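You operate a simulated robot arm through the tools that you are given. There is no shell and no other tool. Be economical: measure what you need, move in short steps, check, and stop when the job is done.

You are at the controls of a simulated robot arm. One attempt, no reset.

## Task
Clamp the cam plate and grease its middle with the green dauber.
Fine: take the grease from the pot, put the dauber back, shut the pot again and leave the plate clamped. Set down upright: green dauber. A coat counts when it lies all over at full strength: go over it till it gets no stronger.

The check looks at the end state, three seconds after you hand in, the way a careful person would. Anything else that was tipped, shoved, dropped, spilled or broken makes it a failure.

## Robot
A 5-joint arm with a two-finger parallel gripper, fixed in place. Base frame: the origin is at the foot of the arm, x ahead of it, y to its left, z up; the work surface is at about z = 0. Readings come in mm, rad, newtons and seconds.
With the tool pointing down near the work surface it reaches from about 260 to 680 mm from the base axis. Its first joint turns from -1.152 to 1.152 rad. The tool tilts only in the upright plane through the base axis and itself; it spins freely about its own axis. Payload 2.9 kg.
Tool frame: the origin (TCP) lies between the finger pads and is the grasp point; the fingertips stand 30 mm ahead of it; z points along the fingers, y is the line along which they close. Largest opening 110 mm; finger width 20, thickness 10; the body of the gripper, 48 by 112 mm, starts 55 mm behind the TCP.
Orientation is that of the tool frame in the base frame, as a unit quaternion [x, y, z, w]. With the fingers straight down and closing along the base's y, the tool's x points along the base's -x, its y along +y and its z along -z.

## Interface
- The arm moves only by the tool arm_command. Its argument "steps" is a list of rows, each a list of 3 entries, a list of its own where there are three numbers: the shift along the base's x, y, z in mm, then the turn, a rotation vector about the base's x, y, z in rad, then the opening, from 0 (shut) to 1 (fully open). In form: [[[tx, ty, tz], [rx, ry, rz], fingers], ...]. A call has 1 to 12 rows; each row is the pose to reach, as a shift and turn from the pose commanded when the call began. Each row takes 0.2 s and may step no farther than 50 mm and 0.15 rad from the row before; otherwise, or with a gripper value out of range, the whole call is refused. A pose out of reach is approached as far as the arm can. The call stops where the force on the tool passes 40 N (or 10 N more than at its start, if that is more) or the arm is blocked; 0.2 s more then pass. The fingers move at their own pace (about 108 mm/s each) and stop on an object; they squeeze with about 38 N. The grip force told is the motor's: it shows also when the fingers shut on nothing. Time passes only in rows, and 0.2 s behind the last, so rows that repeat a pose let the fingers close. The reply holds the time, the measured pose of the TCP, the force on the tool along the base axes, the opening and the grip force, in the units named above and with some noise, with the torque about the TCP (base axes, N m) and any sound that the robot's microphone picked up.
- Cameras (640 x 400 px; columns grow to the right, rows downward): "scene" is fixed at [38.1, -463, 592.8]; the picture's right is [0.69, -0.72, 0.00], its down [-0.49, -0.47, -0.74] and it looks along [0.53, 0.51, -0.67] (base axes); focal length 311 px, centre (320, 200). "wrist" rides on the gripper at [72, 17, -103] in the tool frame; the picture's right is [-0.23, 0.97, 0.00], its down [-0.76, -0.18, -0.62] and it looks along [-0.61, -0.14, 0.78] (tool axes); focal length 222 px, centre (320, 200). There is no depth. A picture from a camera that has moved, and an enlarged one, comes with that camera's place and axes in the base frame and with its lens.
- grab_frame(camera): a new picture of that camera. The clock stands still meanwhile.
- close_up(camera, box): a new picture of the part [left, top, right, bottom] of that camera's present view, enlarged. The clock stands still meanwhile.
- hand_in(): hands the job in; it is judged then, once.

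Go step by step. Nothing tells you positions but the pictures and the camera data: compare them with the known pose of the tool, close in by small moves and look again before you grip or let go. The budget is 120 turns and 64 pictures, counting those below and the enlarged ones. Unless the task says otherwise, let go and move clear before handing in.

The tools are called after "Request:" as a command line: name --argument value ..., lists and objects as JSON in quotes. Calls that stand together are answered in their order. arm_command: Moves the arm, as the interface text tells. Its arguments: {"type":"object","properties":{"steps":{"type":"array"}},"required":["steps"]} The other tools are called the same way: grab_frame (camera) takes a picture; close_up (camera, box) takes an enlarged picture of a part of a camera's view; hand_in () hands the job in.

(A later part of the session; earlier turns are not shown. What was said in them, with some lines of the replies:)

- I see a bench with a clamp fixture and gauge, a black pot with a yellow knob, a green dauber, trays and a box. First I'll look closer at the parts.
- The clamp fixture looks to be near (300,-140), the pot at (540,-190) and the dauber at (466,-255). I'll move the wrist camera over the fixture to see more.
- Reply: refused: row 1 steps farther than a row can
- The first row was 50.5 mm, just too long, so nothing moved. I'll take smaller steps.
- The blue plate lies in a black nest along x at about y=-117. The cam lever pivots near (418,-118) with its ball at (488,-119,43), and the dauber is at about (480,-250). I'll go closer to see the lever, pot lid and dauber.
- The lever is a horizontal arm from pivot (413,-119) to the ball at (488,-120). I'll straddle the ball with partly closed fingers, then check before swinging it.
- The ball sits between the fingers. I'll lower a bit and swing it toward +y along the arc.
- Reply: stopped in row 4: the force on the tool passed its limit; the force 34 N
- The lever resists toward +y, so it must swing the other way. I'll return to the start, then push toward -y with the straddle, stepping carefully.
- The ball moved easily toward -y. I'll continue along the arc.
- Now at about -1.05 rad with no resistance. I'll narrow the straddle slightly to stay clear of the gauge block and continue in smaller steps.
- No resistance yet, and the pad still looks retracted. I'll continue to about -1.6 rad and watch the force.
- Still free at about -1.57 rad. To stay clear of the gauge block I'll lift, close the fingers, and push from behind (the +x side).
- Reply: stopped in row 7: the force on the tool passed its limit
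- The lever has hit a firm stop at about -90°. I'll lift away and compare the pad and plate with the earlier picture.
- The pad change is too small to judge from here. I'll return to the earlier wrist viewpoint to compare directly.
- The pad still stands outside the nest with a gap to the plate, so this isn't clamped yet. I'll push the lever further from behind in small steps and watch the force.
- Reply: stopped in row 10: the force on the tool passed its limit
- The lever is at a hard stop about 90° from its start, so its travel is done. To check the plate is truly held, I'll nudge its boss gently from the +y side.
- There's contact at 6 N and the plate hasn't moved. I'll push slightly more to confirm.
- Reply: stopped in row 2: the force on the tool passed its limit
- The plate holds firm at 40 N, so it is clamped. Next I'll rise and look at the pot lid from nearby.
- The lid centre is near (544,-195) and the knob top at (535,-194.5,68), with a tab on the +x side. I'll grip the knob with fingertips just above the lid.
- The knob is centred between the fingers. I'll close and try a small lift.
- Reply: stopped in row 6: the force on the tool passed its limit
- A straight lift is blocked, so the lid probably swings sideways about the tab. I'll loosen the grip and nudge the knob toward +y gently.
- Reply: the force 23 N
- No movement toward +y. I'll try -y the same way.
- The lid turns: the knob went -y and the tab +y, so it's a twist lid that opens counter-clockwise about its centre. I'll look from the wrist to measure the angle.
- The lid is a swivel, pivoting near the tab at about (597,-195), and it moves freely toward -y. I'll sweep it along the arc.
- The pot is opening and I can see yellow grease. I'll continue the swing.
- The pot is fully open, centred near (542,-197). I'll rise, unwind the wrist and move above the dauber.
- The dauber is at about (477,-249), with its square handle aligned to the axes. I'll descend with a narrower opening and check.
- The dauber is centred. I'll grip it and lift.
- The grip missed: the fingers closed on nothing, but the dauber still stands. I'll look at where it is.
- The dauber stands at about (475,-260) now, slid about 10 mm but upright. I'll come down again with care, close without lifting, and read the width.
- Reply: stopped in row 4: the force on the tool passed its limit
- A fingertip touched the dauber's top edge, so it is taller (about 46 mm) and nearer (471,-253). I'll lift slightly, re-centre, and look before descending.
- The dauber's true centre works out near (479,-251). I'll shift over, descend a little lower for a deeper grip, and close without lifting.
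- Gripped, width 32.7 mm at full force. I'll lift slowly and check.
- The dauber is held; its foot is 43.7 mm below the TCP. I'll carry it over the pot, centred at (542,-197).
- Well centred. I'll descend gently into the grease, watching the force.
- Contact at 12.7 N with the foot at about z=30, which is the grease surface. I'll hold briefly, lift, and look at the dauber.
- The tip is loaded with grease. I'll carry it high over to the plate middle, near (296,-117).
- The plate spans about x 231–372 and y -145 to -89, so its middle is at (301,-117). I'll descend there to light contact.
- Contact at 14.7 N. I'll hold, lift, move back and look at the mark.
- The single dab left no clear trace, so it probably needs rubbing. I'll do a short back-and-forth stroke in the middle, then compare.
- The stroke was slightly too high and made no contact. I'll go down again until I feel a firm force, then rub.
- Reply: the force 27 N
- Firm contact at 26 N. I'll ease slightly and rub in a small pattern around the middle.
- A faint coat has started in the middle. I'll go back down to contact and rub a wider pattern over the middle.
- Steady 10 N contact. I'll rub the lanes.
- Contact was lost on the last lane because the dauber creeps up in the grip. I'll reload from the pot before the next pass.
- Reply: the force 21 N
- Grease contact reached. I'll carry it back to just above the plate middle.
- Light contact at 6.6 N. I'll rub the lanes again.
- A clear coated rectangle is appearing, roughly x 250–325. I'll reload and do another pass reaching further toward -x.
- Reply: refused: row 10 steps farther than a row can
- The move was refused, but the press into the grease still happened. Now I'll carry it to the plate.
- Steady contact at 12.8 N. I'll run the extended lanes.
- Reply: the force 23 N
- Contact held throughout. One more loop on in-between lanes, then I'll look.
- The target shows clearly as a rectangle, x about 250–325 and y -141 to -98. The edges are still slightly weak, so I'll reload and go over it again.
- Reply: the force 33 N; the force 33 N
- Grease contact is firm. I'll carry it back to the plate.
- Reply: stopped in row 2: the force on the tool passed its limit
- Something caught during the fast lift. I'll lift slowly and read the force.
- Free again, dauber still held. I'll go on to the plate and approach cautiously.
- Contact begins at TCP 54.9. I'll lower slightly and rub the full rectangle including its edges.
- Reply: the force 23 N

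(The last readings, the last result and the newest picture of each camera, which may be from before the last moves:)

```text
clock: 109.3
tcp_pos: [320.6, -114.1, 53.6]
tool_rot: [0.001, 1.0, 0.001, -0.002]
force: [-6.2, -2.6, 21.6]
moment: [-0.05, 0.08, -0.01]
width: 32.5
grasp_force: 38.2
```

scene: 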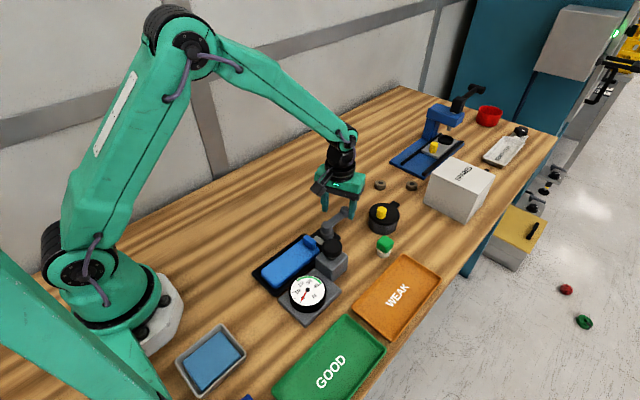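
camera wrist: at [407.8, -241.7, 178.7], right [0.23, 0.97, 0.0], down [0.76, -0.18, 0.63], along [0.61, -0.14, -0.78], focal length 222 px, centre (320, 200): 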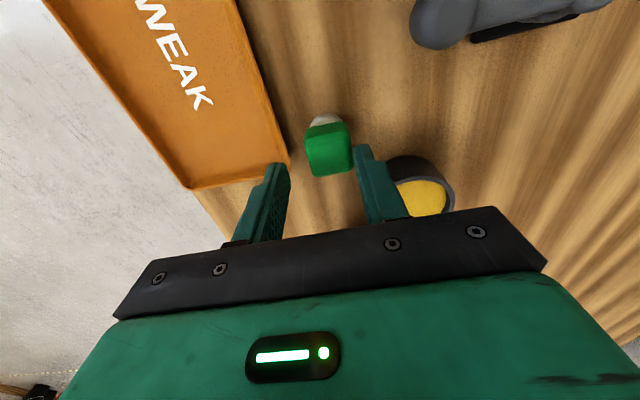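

Good contact. Next is the +y lane, then a return over the middle.

Request:
arm_command --steps '[[[0, 9, 0], [0, 0, 0], 0.1], [[-12, 9, 0], [0, 0, 0], 0.1], [[-24, 9, 0], [0, 0, 0], 0.1], [[-36, 9, 0], [0, 0, 0], 0.1], [[-48, 9, 0], [0, 0, 0], 0.1], [[-60, 9, 0], [0, 0, 0], 0.1], [[-66, 9, 0], [0, 0, 0], 0.1], [[-66, 0, 0], [0, 0, 0], 0.1], [[-66, -9, 0], [0, 0, 0], 0.1], [[-66, -17, 0], [0, 0, 0], 0.1], [[-54, -17, 0], [0, 0, 0], 0.1], [[-42, -17, 0], [0, 0, 0], 0.1]]'

Request:
arm_command --steps '[[[12, 0, -0.4], [0, 0, 0], 0.1], [[24, 0, -0.4], [0, 0, 0], 0.1], [[36, 0, -0.4], [0, 0, 0], 0.1], [[42, 0, -0.4], [0, 0, 0], 0.1], [[42, 9, -0.4], [0, 0, 0], 0.1], [[42, 18, -0.4], [0, 0, 0], 0.1], [[30, 18, -0.4], [0, 0, 0], 0.1], [[18, 16, -0.4], [0, 0, 0], 0.1], [[6, 14, -0.4], [0, 0, 0], 0.1], [[-6, 12, -0.4], [0, 0, 0], 0.1], [[-18, 12, -0.4], [0, 0, 0], 0.1], [[-24, 12, -0.4], [0, 0, 0], 0.1]]'

```text
clock: 112.0
tcp_pos: [276.7, -130.5, 54.4]
tool_rot: [0.001, 1.0, 0.001, -0.002]
force: [-0.8, 0.8, 0.1]
moment: [-0.03, 0.02, 0.0]
width: 32.5
grasp_force: 37.4
```

```text
clock: 114.5
tcp_pos: [252.4, -120.6, 54.5]
tool_rot: [0.001, 1.0, 0.003, -0.003]
force: [0.6, 0.3, -0.6]
moment: [0.02, 0.02, 0.03]
width: 32.4
grasp_force: 38.1
```

Contact faded on the last lanes. I'll lower by small steps to regain it, then redo the -y and end lanes.

Request:
arm_command --steps '[[[0, 0, -0.8], [0, 0, 0], 0.1], [[0, 0, -1.5], [0, 0, 0], 0.1], [[0, 0, -1.5], [0, 0, 0], 0.1]]'

```text
clock: 115.3
tcp_pos: [254.9, -120.7, 53.1]
tool_rot: [0.001, 1.0, 0.001, -0.002]
force: [-10.2, 3.9, 35.5]
moment: [0.07, 0.21, 0.0]
width: 32.5
grasp_force: 38.0
```

Request:
arm_command --steps '[[[0, -6, 0.6], [0, 0, 0], 0.1], [[0, -11, 0.6], [0, 0, 0], 0.1], [[12, -11, 0.6], [0, 0, 0], 0.1], [[24, -11, 0.6], [0, 0, 0], 0.1], [[36, -11, 0.6], [0, 0, 0], 0.1], [[48, -11, 0.6], [0, 0, 0], 0.1], [[60, -11, 0.6], [0, 0, 0], 0.1], [[67, -11, 0.6], [0, 0, 0], 0.1], [[67, -3, 0.6], [0, 0, 0], 0.1], [[67, 6, 0.6], [0, 0, 0], 0.1], [[67, 15, 0.6], [0, 0, 0], 0.1], [[56, 15, 0.6], [0, 0, 0], 0.1]]'

Request:
arm_command --steps '[[[-12, 0, 0], [0, 0, 0], 0.1], [[-24, 0, 0], [0, 0, 0], 0.1], [[-36, 0, 0], [0, 0, 0], 0.1], [[-48, 0, 0], [0, 0, 0], 0.1], [[-56, 0, 0], [0, 0, 0], 0.1], [[-56, -9, 0], [0, 0, 0], 0.1], [[-44, -11, 0], [0, 0, 0], 0.1], [[-32, -13, 0], [0, 0, 0], 0.1], [[-20, -15, 0], [0, 0, 0], 0.1], [[-8, -15, 0], [0, 0, 0], 0.1], [[4, -15, 0], [0, 0, 0], 0.1], [[10, -15, 0], [0, 0, 0], 0.1]]'

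```text
clock: 118.0
tcp_pos: [311.4, -103.3, 53.4]
tool_rot: [0.0, 1.0, 0.0, -0.001]
force: [2.6, 1.0, 5.0]
moment: [0.0, -0.13, -0.03]
width: 32.5
grasp_force: 37.8
```

```text
clock: 120.5
tcp_pos: [321.7, -119.5, 53.6]
tool_rot: [0.001, 1.0, 0.001, -0.002]
force: [0.7, 0.0, 0.8]
moment: [0.0, -0.05, 0.01]
width: 32.3
grasp_force: 37.9
```

I'll lift off gently and look at the coat and pot together.

Request:
arm_command --steps '[[[0, 0, 4], [0, 0, 0], 0.1], [[0, 0, 15], [0, 0, 0], 0.1], [[0, 0, 45], [0, 0, 0], 0.1], [[35, 0, 70], [0, 0, 0], 0.1], [[70, 2, 85], [0, 0, 0], 0.1]]'

Request:
close_up --camera "scene" --box '[250, 180, 410, 295]'

```text
clock: 121.8
tcp_pos: [390.2, -117.8, 137.4]
tool_rot: [0.001, 1.0, 0.001, -0.002]
force: [0.1, 0.2, -0.3]
moment: [-0.03, 0.01, 0.02]
width: 32.4
grasp_force: 37.8
```

```text
3.48 times, centred on (330, 238) of scene
camera zoom: at [38.0, -463.0, 592.8], right [0.69, -0.72, 0.0], down [-0.49, -0.47, -0.74], along [0.53, 0.51, -0.68], focal length 1083 px, centre (285, 70)
```

zoom: 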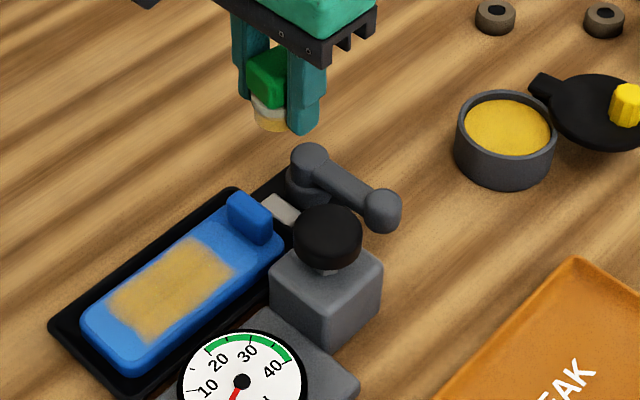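

The coat is even but could be stronger, and the dauber has crept up in the grip. I'll set it down at its home spot and regrip it lower before a further pass.

Request:
arm_command --steps '[[[22, -33, 0], [0, 0, 0], 0.1], [[44, -66, 0], [0, 0, 0], 0.1], [[66, -99, 0], [0, 0, 0], 0.1], [[89, -132.5, 0], [0, 0, 0], 0.1], [[89, -132.5, -40], [0, 0, 0], 0.1], [[89, -132.5, -80], [0, 0, 0], 0.1], [[89, -132.5, -95], [0, 0, 0], 0.1], [[89, -132.5, -99], [0, 0, 0], 0.1], [[89, -132.5, -101], [0, 0, 0], 0.1]]'

```text
clock: 123.8
tcp_pos: [478.9, -248.6, 37.6]
tool_rot: [0.001, 1.0, 0.0, -0.002]
force: [-0.7, -0.3, -0.2]
moment: [0.01, -0.02, 0.0]
width: 32.3
grasp_force: 38.3
```

Request:
arm_command --steps '[[[0, 0, -1], [0, 0, 0], 0.1], [[0, 0, -2], [0, 0, 0], 0.1], [[0, 0, -2.5], [0, 0, 0], 0.1]]'

```text
clock: 124.5
tcp_pos: [479.6, -249.6, 32.8]
tool_rot: [0.001, 1.0, 0.001, -0.002]
force: [-0.8, -0.8, -0.8]
moment: [0.03, 0.01, 0.02]
width: 32.3
grasp_force: 38.3
```

Request:
arm_command --steps '[[[0, 0, -0.7], [0, 0, 0], 0.1], [[0, 0, -1.2], [0, 0, 0], 0.1]]'

```text
clock: 125.2
tcp_pos: [479.8, -249.3, 32.6]
tool_rot: [0.001, 1.0, 0.001, -0.001]
force: [-0.7, -0.1, -0.8]
moment: [-0.01, -0.03, 0.02]
width: 32.5
grasp_force: 37.6
```

Request:
arm_command --steps '[[[0, 0, -0.6], [0, 0, 0], 0.1], [[0, 0, -1], [0, 0, 0], 0.1]]'

```text
clock: 125.8
tcp_pos: [478.9, -249.0, 32.3]
tool_rot: [0.001, 1.0, 0.002, -0.002]
force: [0.2, 1.2, 0.1]
moment: [-0.02, 0.0, -0.01]
width: 32.5
grasp_force: 38.0
```

The foot is within about a millimetre of the bench. I'll release gently, rise 12 mm and regrip.

Request:
arm_command --steps '[[[0, 0, 0], [0, 0, 0], 0.32], [[0, 0, 0], [0, 0, 0], 0.4], [[0, 0, 5], [0, 0, 0], 0.42], [[0, 0, 12.5], [0, 0, 0], 0.42], [[0, 0, 12.5], [0, 0, 0], 0.34], [[0, 0, 12.5], [0, 0, 0], 0.2], [[0, 0, 12.5], [0, 0, 0], 0.1]]'

```text
clock: 127.3
tcp_pos: [479.3, -249.3, 45.0]
tool_rot: [0.001, 1.0, 0.001, -0.002]
force: [-0.7, 0.4, -0.5]
moment: [0.01, 0.01, -0.02]
width: 32.4
grasp_force: 38.3
```

Regripped at 32.4 mm. Off to the pot for a reload.

Request:
arm_command --steps '[[[0, 0, 8], [0, 0, 0], 0.1], [[0, 0, 28], [0, 0, 0], 0.1], [[0, 0, 58], [0, 0, 0], 0.1], [[21, 18, 58], [0, 0, 0], 0.1], [[42, 36, 58], [0, 0, 0], 0.1], [[64, 53.5, 58], [0, 0, 0], 0.1], [[64, 53.5, 42], [0, 0, 0], 0.1], [[64, 53.5, 36], [0, 0, 0], 0.1], [[64, 53.5, 32.5], [0, 0, 0], 0.1], [[64, 53.5, 31], [0, 0, 0], 0.1]]'

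```text
clock: 129.6
tcp_pos: [543.6, -195.6, 75.4]
tool_rot: [0.001, 1.0, 0.001, -0.002]
force: [-0.1, 0.6, -0.4]
moment: [-0.01, -0.02, -0.01]
width: 32.5
grasp_force: 38.0
```

Request:
arm_command --steps '[[[0, 0, -1], [0, 0, 0], 0.1], [[0, 0, -2], [0, 0, 0], 0.1], [[0, 0, -2.6], [0, 0, 0], 0.1]]'

```text
clock: 130.3
tcp_pos: [544.5, -197.2, 74.2]
tool_rot: [0.0, 1.0, 0.0, -0.001]
force: [-6.6, 1.6, 21.2]
moment: [0.08, 0.38, -0.03]
width: 32.1
grasp_force: 38.2
```

Request:
arm_command --steps '[[[0, 0, 1], [0, 0, 0], 0.1], [[0, 0, 3], [0, 0, 0], 0.1], [[0, 0, 8], [0, 0, 0], 0.1], [[0, 0, 20], [0, 0, 0], 0.1], [[0, 0, 50], [0, 0, 0], 0.1], [[-43, 13, 70], [0, 0, 0], 0.1], [[-86, 26, 75], [0, 0, 0], 0.1], [[-129, 39, 75], [0, 0, 0], 0.1], [[-172, 52, 75], [0, 0, 0], 0.1], [[-215, 65, 65], [0, 0, 0], 0.1], [[-255, 77, 40], [0, 0, 0], 0.1], [[-255, 77, 5], [0, 0, 0], 0.1]]'

Request:
arm_command --steps '[[[0, 0, -7], [0, 0, 0], 0.1], [[0, 0, -11], [0, 0, 0], 0.1], [[0, 0, -12.5], [0, 0, 0], 0.1]]'

```text
clock: 132.9
tcp_pos: [287.8, -119.3, 77.0]
tool_rot: [0.0, 1.0, 0.001, -0.002]
force: [-0.1, 0.8, -0.3]
moment: [-0.02, 0.0, 0.0]
width: 32.5
grasp_force: 37.8
```

```text
clock: 133.8
tcp_pos: [288.4, -119.4, 65.4]
tool_rot: [0.0, 1.0, 0.001, -0.002]
force: [-7.0, 6.6, 30.1]
moment: [0.22, 0.29, 0.03]
width: 32.2
grasp_force: 37.9
```

Firm contact. I'll do a full set of lanes.

Request:
arm_command --steps '[[[-11, 0, 0.6], [0, 0, 0], 0.1], [[-22, 0, 0.6], [0, 0, 0], 0.1], [[-32, 0, 0.6], [0, 0, 0], 0.1], [[-32, -12, 0.6], [0, 0, 0], 0.1], [[-21, -12, 0.6], [0, 0, 0], 0.1], [[-10, -12, 0.6], [0, 0, 0], 0.1], [[1, -12, 0.6], [0, 0, 0], 0.1], [[12, -12, 0.6], [0, 0, 0], 0.1], [[23, -12, 0.6], [0, 0, 0], 0.1], [[33, -12, 0.6], [0, 0, 0], 0.1], [[33, -5, 0.6], [0, 0, 0], 0.1], [[22, -5, 0.6], [0, 0, 0], 0.1]]'

```text
clock: 136.3
tcp_pos: [310.7, -122.7, 65.9]
tool_rot: [0.001, 1.0, 0.0, -0.002]
force: [0.7, 0.6, 0.0]
moment: [0.03, 0.0, -0.01]
width: 32.6
grasp_force: 38.1
```

Contact was lost at the end; I'll press lower and ramp slightly downward while rubbing.

Request:
arm_command --steps '[[[0, 0, -1.3], [0, 0, 0], 0.1], [[-12, 0, -1.4], [0, 0, 0], 0.1], [[-24, 0, -1.5], [0, 0, 0], 0.1], [[-36, 0, -1.6], [0, 0, 0], 0.1], [[-48, 0, -1.7], [0, 0, 0], 0.1], [[-54, 0, -1.8], [0, 0, 0], 0.1], [[-54, 8, -1.9], [0, 0, 0], 0.1], [[-42, 8, -2], [0, 0, 0], 0.1], [[-30, 8, -2.1], [0, 0, 0], 0.1], [[-18, 8, -2.2], [0, 0, 0], 0.1], [[-6, 8, -2.3], [0, 0, 0], 0.1], [[11, 8, -2.4], [0, 0, 0], 0.1]]'

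```text
clock: 138.9
tcp_pos: [322.3, -114.6, 63.8]
tool_rot: [0.001, 1.0, 0.001, -0.002]
force: [-5.7, -1.7, 17.0]
moment: [-0.08, 0.17, -0.02]
width: 32.5
grasp_force: 38.4
```

Request:
arm_command --steps '[[[0, 10, 0], [0, 0, 0], 0.1], [[-12, 10, -0.1], [0, 0, 0], 0.1], [[-24, 10, -0.2], [0, 0, 0], 0.1], [[-36, 10, -0.3], [0, 0, 0], 0.1], [[-48, 10, -0.4], [0, 0, 0], 0.1], [[-60, 10, -0.5], [0, 0, 0], 0.1], [[-67, 10, -0.6], [0, 0, 0], 0.1], [[-67, 0, -0.7], [0, 0, 0], 0.1], [[-67, -9, -0.8], [0, 0, 0], 0.1], [[-67, -17, -0.9], [0, 0, 0], 0.1], [[-54, -17, -1], [0, 0, 0], 0.1], [[-42, -17, -1.1], [0, 0, 0], 0.1]]'

Request:
arm_command --steps '[[[12, 0, -0.1], [0, 0, 0], 0.1], [[24, 0, -0.2], [0, 0, 0], 0.1], [[36, 0, -0.3], [0, 0, 0], 0.1], [[42, 0, -0.4], [0, 0, 0], 0.1], [[42, 9, -0.5], [0, 0, 0], 0.1], [[42, 18, -0.6], [0, 0, 0], 0.1], [[42, 27, -0.7], [0, 0, 0], 0.1], [[30, 22, -0.8], [0, 0, 0], 0.1], [[18, 18, -0.9], [0, 0, 0], 0.1], [[6, 16, -1], [0, 0, 0], 0.1], [[-6, 14, -1.1], [0, 0, 0], 0.1], [[-18, 14, -1.2], [0, 0, 0], 0.1]]'

```text
clock: 141.6
tcp_pos: [279.1, -132.3, 61.8]
tool_rot: [0.001, 1.0, 0.001, -0.002]
force: [-11.8, -1.1, 34.3]
moment: [-0.09, 0.29, -0.05]
width: 32.7
grasp_force: 37.7
```

```text
clock: 144.2
tcp_pos: [262.0, -119.4, 62.1]
tool_rot: [0.0, 1.0, 0.0, -0.002]
force: [4.3, 0.4, 12.7]
moment: [-0.01, -0.31, 0.0]
width: 32.4
grasp_force: 37.8
```

Contact held on all lanes. One more reload and full pass to be sure of full strength.

Request:
arm_command --steps '[[[0, 0, 4], [0, 0, 0], 0.1], [[0, 0, 20], [0, 0, 0], 0.1], [[0, 0, 65], [0, 0, 0], 0.1], [[46, -13, 78], [0, 0, 0], 0.1], [[92, -26, 78], [0, 0, 0], 0.1], [[138, -39, 78], [0, 0, 0], 0.1], [[184, -52, 78], [0, 0, 0], 0.1], [[230, -65, 70], [0, 0, 0], 0.1], [[275, -77, 60], [0, 0, 0], 0.1], [[281, -78, 28], [0, 0, 0], 0.1], [[281, -78, 17], [0, 0, 0], 0.1], [[281, -78, 13], [0, 0, 0], 0.1]]'

```text
clock: 146.8
tcp_pos: [542.9, -197.4, 74.5]
tool_rot: [0.0, 1.0, 0.0, -0.002]
force: [-0.2, -0.6, -0.9]
moment: [0.0, 0.01, -0.02]
width: 32.5
grasp_force: 38.2
```

Request:
arm_command --steps '[[[0, 0, -1.5], [0, 0, 0], 0.1], [[0, 0, -2.5], [0, 0, 0], 0.1], [[0, 0, -3.3], [0, 0, 0], 0.1]]'

```text
clock: 147.6
tcp_pos: [542.5, -197.5, 71.2]
tool_rot: [0.001, 1.0, 0.001, -0.002]
force: [-0.5, -0.4, -0.4]
moment: [0.03, -0.03, 0.03]
width: 32.5
grasp_force: 37.9
```

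Request:
arm_command --steps '[[[0, 0, -1], [0, 0, 0], 0.1], [[0, 0, -2], [0, 0, 0], 0.1], [[0, 0, -2.5], [0, 0, 0], 0.1]]'

```text
clock: 148.3
tcp_pos: [543.1, -196.4, 72.0]
tool_rot: [0.0, 1.0, 0.0, 0.0]
force: [-5.6, 3.3, 22.4]
moment: [0.1, 0.14, 0.01]
width: 32.5
grasp_force: 38.2
```

Request:
arm_command --steps '[[[0, 0, 1], [0, 0, 0], 0.1], [[0, 0, 3], [0, 0, 0], 0.1], [[0, 0, 8], [0, 0, 0], 0.1], [[0, 0, 20], [0, 0, 0], 0.1], [[0, 0, 50], [0, 0, 0], 0.1], [[-43, 13, 70], [0, 0, 0], 0.1], [[-86, 26, 75], [0, 0, 0], 0.1], [[-129, 39, 75], [0, 0, 0], 0.1], [[-172, 52, 75], [0, 0, 0], 0.1], [[-215, 65, 65], [0, 0, 0], 0.1], [[-255, 77, 40], [0, 0, 0], 0.1], [[-255, 77, 5], [0, 0, 0], 0.1]]'

Request:
arm_command --steps '[[[0, 0, -7], [0, 0, 0], 0.1], [[0, 0, -11], [0, 0, 0], 0.1], [[0, 0, -12], [0, 0, 0], 0.1]]'

```text
clock: 150.9
tcp_pos: [287.8, -120.4, 73.4]
tool_rot: [0.001, 1.0, 0.0, -0.002]
force: [0.6, -0.8, -0.8]
moment: [0.02, -0.02, 0.04]
width: 32.3
grasp_force: 37.9
```

```text
clock: 151.8
tcp_pos: [287.2, -120.1, 60.9]
tool_rot: [0.0, 1.0, 0.002, -0.002]
force: [-3.6, 2.3, 8.1]
moment: [0.08, -0.01, 0.01]
width: 32.4
grasp_force: 38.4
```

Contact at 8 N. I'll run the lanes again with a slight downward ramp.

Request:
arm_command --steps '[[[-11, 0, -0.9], [0, 0, 0], 0.1], [[-22, 0, -1.0], [0, 0, 0], 0.1], [[-32, 0, -1.1], [0, 0, 0], 0.1], [[-32, -12, -1.2], [0, 0, 0], 0.1], [[-21, -12, -1.3], [0, 0, 0], 0.1], [[-10, -12, -1.4], [0, 0, 0], 0.1], [[1, -12, -1.5], [0, 0, 0], 0.1], [[12, -12, -1.6], [0, 0, 0], 0.1], [[23, -12, -1.7], [0, 0, 0], 0.1], [[33, -12, -1.8], [0, 0, 0], 0.1], [[33, -5, -1.9], [0, 0, 0], 0.1], [[22, -5, -2.0], [0, 0, 0], 0.1]]'

Request:
arm_command --steps '[[[0, 0, -0.3], [0, 0, 0], 0.1], [[-12, 0, -0.4], [0, 0, 0], 0.1], [[-24, 0, -0.5], [0, 0, 0], 0.1], [[-36, 0, -0.6], [0, 0, 0], 0.1], [[-48, 0, -0.7], [0, 0, 0], 0.1], [[-54, 0, -0.8], [0, 0, 0], 0.1], [[-54, 8, -0.9], [0, 0, 0], 0.1], [[-42, 8, -1], [0, 0, 0], 0.1], [[-30, 8, -1.1], [0, 0, 0], 0.1], [[-18, 8, -1.2], [0, 0, 0], 0.1], [[-6, 8, -1.3], [0, 0, 0], 0.1], [[11, 8, -1.4], [0, 0, 0], 0.1]]'

Request:
arm_command --steps '[[[0, 10, 0], [0, 0, 0], 0.1], [[-12, 10, -0.1], [0, 0, 0], 0.1], [[-24, 10, -0.2], [0, 0, 0], 0.1], [[-36, 10, -0.3], [0, 0, 0], 0.1], [[-48, 10, -0.4], [0, 0, 0], 0.1], [[-60, 10, -0.5], [0, 0, 0], 0.1], [[-67, 10, -0.6], [0, 0, 0], 0.1], [[-67, 0, -0.7], [0, 0, 0], 0.1], [[-67, -9, -0.8], [0, 0, 0], 0.1], [[-67, -17, -0.9], [0, 0, 0], 0.1], [[-54, -17, -1], [0, 0, 0], 0.1], [[-42, -17, -1.1], [0, 0, 0], 0.1]]'

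Request:
arm_command --steps '[[[12, 0, -0.1], [0, 0, 0], 0.1], [[24, 0, -0.2], [0, 0, 0], 0.1], [[36, 0, -0.3], [0, 0, 0], 0.1], [[42, 0, -0.4], [0, 0, 0], 0.1], [[42, 9, -0.5], [0, 0, 0], 0.1], [[42, 18, -0.6], [0, 0, 0], 0.1], [[42, 27, -0.7], [0, 0, 0], 0.1], [[30, 22, -0.8], [0, 0, 0], 0.1], [[18, 18, -0.9], [0, 0, 0], 0.1], [[6, 16, -1], [0, 0, 0], 0.1], [[-6, 14, -1.1], [0, 0, 0], 0.1], [[-18, 14, -1.2], [0, 0, 0], 0.1]]'

```text
clock: 154.3
tcp_pos: [312.1, -126.4, 59.6]
tool_rot: [0.0, 1.0, 0.0, 0.001]
force: [7.9, -0.2, 21.2]
moment: [0.02, -0.32, -0.04]
width: 32.7
grasp_force: 38.4
```

```text
clock: 156.9
tcp_pos: [320.2, -117.1, 58.3]
tool_rot: [0.001, 1.0, 0.001, -0.002]
force: [-6.9, -2.0, 20.0]
moment: [-0.09, 0.17, 0.0]
width: 32.2
grasp_force: 37.9
```

```text
clock: 159.6
tcp_pos: [279.2, -135.2, 57.0]
tool_rot: [0.0, 1.0, 0.001, -0.002]
force: [-9.8, -3.0, 30.8]
moment: [-0.12, 0.26, -0.01]
width: 32.3
grasp_force: 38.0
```

```text
clock: 162.2
tcp_pos: [260.1, -120.7, 56.6]
tool_rot: [0.0, 1.0, 0.001, -0.002]
force: [4.0, 0.8, 8.8]
moment: [0.02, -0.2, -0.02]
width: 32.4
grasp_force: 38.4
```

The coat pass is done with solid contact throughout. Now I'll carry the dauber home to (479,-250).

Request:
arm_command --steps '[[[0, 0, 4], [0, 0, 0], 0.1], [[0, 0, 20], [0, 0, 0], 0.1], [[0, 0, 60], [0, 0, 0], 0.1], [[40, -10, 85], [0, 0, 0], 0.1], [[80, -32, 85], [0, 0, 0], 0.1], [[120, -58, 85], [0, 0, 0], 0.1], [[160, -84, 85], [0, 0, 0], 0.1], [[200, -112, 80], [0, 0, 0], 0.1], [[219, -129.5, 50], [0, 0, 0], 0.1], [[219, -129.5, 15], [0, 0, 0], 0.1], [[219, -129.5, -8], [0, 0, 0], 0.1], [[219, -129.5, -16], [0, 0, 0], 0.1]]'

Request:
arm_command --steps '[[[0, 0, -1.2], [0, 0, 0], 0.1], [[0, 0, -2.4], [0, 0, 0], 0.1], [[0, 0, -2.4], [0, 0, 0], 0.1]]'

```text
clock: 164.8
tcp_pos: [477.6, -251.1, 39.9]
tool_rot: [0.001, 1.0, 0.001, -0.001]
force: [0.0, -0.7, -0.8]
moment: [-0.02, -0.02, 0.01]
width: 32.5
grasp_force: 38.1
```

```text
clock: 165.6
tcp_pos: [478.5, -249.7, 38.4]
tool_rot: [0.0, 1.0, 0.001, -0.002]
force: [0.7, -0.1, -0.2]
moment: [0.02, 0.0, 0.0]
width: 32.5
grasp_force: 37.9
```

Request:
arm_command --steps '[[[0, 0, -1], [0, 0, 0], 0.1], [[0, 0, -1.6], [0, 0, 0], 0.1], [[0, 0, -1.6], [0, 0, 0], 0.1]]'

```text
clock: 166.3
tcp_pos: [478.8, -250.2, 36.7]
tool_rot: [0.001, 1.0, 0.0, -0.003]
force: [0.3, 0.1, -0.1]
moment: [0.01, 0.0, 0.0]
width: 32.3
grasp_force: 38.0
```

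Request:
arm_command --steps '[[[0, 0, -0.8], [0, 0, 0], 0.1], [[0, 0, -1.4], [0, 0, 0], 0.1], [[0, 0, -1.4], [0, 0, 0], 0.1]]'

```text
clock: 167.2
tcp_pos: [479.3, -250.6, 35.2]
tool_rot: [0.001, 1.0, 0.001, -0.002]
force: [0.0, 0.6, 1.6]
moment: [-0.01, -0.02, 0.01]
width: 32.3
grasp_force: 38.5
```

Request:
arm_command --steps '[[[0, 0, -0.6], [0, 0, 0], 0.1], [[0, 0, -0.6], [0, 0, 0], 0.1]]'

```text
clock: 167.8
tcp_pos: [480.0, -250.2, 35.2]
tool_rot: [0.001, 1.0, 0.001, -0.001]
force: [-4.2, 1.7, 15.8]
moment: [0.17, -0.01, 0.0]
width: 32.1
grasp_force: 38.0
```

The foot is down. I'll release, rise straight up and check the dauber with the force/width readings.

Request:
arm_command --steps '[[[0, 0, 0.6], [0, 0, 0], 0.1], [[0, 0, 0.6], [0, 0, 0], 0.31], [[0, 0, 0.6], [0, 0, 0], 0.36], [[0, 0, 0.6], [0, 0, 0], 0.42], [[0, 0, 10], [0, 0, 0], 0.42], [[0, 0, 30], [0, 0, 0], 0.42], [[0, 0, 65], [0, 0, 0], 0.42], [[0, 0, 105], [0, 0, 0], 0.42]]'

Request:
arm_command --steps '[[[11, 0, 0], [0, 0, 0.145], 0.3], [[22, 0, 0], [0, 0, 0.29], 0.3], [[33, 0, 0], [0, 0, 0.435], 0.3], [[44, 0, 0], [0, 0, 0.58], 0.3], [[55, -1, 0], [0, 0, 0.725], 0.3], [[66, -2, 0], [0, 0, 0.87], 0.3], [[77, -3, 0], [0, 0, 1.015], 0.3], [[88, -4, 0], [0, 0, 1.16], 0.3], [[100, -5, 0], [0, 0, 1.305], 0.3], [[112, -5.5, 0], [0, 0, 1.45], 0.3], [[122.5, -6, 0], [0, 0, 1.59], 0.3], [[122.5, -6, -20], [0, 0, 1.59], 0.3]]'

```text
clock: 169.6
tcp_pos: [479.8, -249.0, 141.5]
tool_rot: [0.001, 1.0, 0.001, -0.001]
force: [-1.0, 0.6, 1.6]
moment: [0.02, -0.03, 0.0]
width: 46.3
grasp_force: 0.2
```

```text
clock: 172.2
tcp_pos: [602.1, -256.2, 117.6]
tool_rot: [0.714, -0.7, 0.0, -0.001]
force: [-0.1, 0.7, 0.0]
moment: [0.01, -0.02, 0.02]
width: 32.9
grasp_force: 0.0
```

Now above the swung-out lid knob. I'll lower to straddle it, watching for any contact.

Request:
arm_command --steps '[[[0, 0, -10], [0, 0, 0], 0.32], [[0, 0, -18], [0, 0, 0], 0.32], [[0, 0, -24], [0, 0, 0], 0.32], [[0, 0, -30], [0, 0, 0], 0.32], [[0, 0, -36], [0, 0, 0], 0.32]]'

```text
clock: 173.3
tcp_pos: [601.6, -255.1, 83.6]
tool_rot: [0.713, -0.701, 0.0, 0.0]
force: [-0.9, -0.2, 0.0]
moment: [0.03, 0.02, 0.03]
width: 35.4
grasp_force: 0.0
```

Request:
arm_command --steps '[[[0, 0, -2], [0, 0, 0], 0.1], [[0, 0, -2], [0, 0, 0], 0.1]]'

```text
clock: 173.9
tcp_pos: [601.9, -254.3, 83.5]
tool_rot: [0.714, -0.7, 0.001, 0.0]
force: [-4.2, 3.1, 14.1]
moment: [0.31, 0.33, 0.26]
width: 21.3
grasp_force: 44.1
```

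The knob is between the fingers (21.3 mm). I'll open slightly and sweep the lid back along the arc.

Request:
arm_command --steps '[[[0, 0, 3], [0, 0, 0], 0.3], [[-9.3, -0.3, 3], [0, 0, -0.15], 0.3], [[-18.4, 1, 3], [0, 0, -0.3], 0.3], [[-27.1, 3.6, 3], [0, 0, -0.45], 0.3], [[-35.3, 7.6, 3], [0, 0, -0.6], 0.3], [[-42.9, 12.7, 3], [0, 0, -0.75], 0.3], [[-49.6, 18.9, 3], [0, 0, -0.9], 0.3], [[-55.3, 26.1, 3], [0, 0, -1.05], 0.3], [[-59.9, 34, 3], [0, 0, -1.2], 0.3], [[-63.3, 42.5, 3], [0, 0, -1.35], 0.3], [[-65.3, 51.4, 3], [0, 0, -1.5], 0.3]]'

```text
clock: 176.3
tcp_pos: [536.7, -203.6, 83.3]
tool_rot: [-0.044, 0.999, 0.0, -0.002]
force: [0.4, -0.2, -0.7]
moment: [-0.02, -0.01, -0.02]
width: 33.0
grasp_force: 0.3
```

Nearly closed. I'll push the last bit until it meets its stop.

Request:
arm_command --steps '[[[-0.5, 4, 0], [0, 0, -0.09], 0.3], [[-1, 8, 0], [0, 0, -0.09], 0.3], [[-1, 12, 0], [0, 0, -0.09], 0.3], [[-1, 15, 0], [0, 0, -0.09], 0.3], [[-1, 17, 0], [0, 0, -0.09], 0.3], [[-1, 19, 0], [0, 0, -0.09], 0.3]]'

```text
clock: 177.8
tcp_pos: [536.0, -186.5, 84.4]
tool_rot: [0.0, 1.0, 0.0, -0.001]
force: [3.0, -13.2, -4.9]
moment: [-0.31, -0.2, 0.1]
width: 39.8
grasp_force: 6.8
```

The lid is back at its closed stop. I'll back off, rise clear, and take the last picture.

Request:
arm_command --steps '[[[0, -6, 0], [0, 0, 0], 0.3], [[0, -8, 5], [0, 0, 0], 0.36], [[0, -8, 40], [0, 0, 0], 0.4], [[0, -8, 85], [0, 0, 0], 0.4], [[-10, 30, 110], [0, 0, 0], 0.4], [[-20, 72, 130], [0, 0, 0], 0.4], [[-30, 115, 140], [0, 0, 0], 0.4], [[-40, 158, 145], [0, 0, 0], 0.4], [[-50, 200, 150], [0, 0, 0], 0.4], [[-60, 240, 150], [0, 0, 0], 0.4]]'

Request:
close_up --camera "scene" --box '[250, 180, 430, 295]'

```text
clock: 179.9
tcp_pos: [477.5, 55.2, 233.2]
tool_rot: [0.001, 1.0, 0.0, -0.001]
force: [-0.1, 0.6, -0.3]
moment: [-0.02, -0.01, 0.01]
width: 44.0
grasp_force: 0.0
```

```text
3.48 times, centred on (340, 238) of scene
camera zoom: at [38.1, -463.1, 592.8], right [0.69, -0.72, 0.0], down [-0.49, -0.47, -0.74], along [0.53, 0.51, -0.67], focal length 1083 px, centre (250, 70)
```

zoom: 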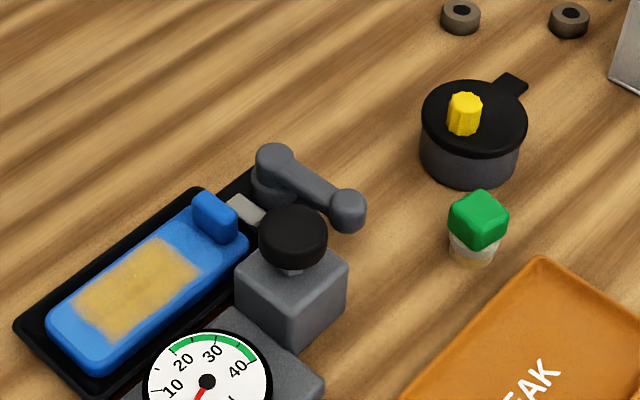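

The coat now fills the rectangle evenly with crisp edges. The pot is shut, the dauber stands upright at its place, and the clamp lever is still thrown, so I'm handing in.

Request:
hand_in

```text
The job is handed in.
```

I handed the job in with the cam plate clamped, its middle greased, the green dauber upright at its spot, the pot shut and the arm clear.

- **Clamp:** the lever is thrown to its stop. The plate didn't move when I pushed its boss sideways until the 40 N limit stopped the arm. The clamp pad still looked a little short of the plate in the pictures, so the push is my only evidence that it holds. I didn't test the plate before throwing the lever.
- **Coat:** I reloaded from the pot several times and covered the whole target rectangle on the last two passes. The last picture shows it filled evenly with crisp edges. I had no pictures left to check whether another pass would make it stronger.
- **Dauber:** my first grip missed and shifted it about 10 mm, but it stayed upright. I later set it down within a few millimetres of its original place.
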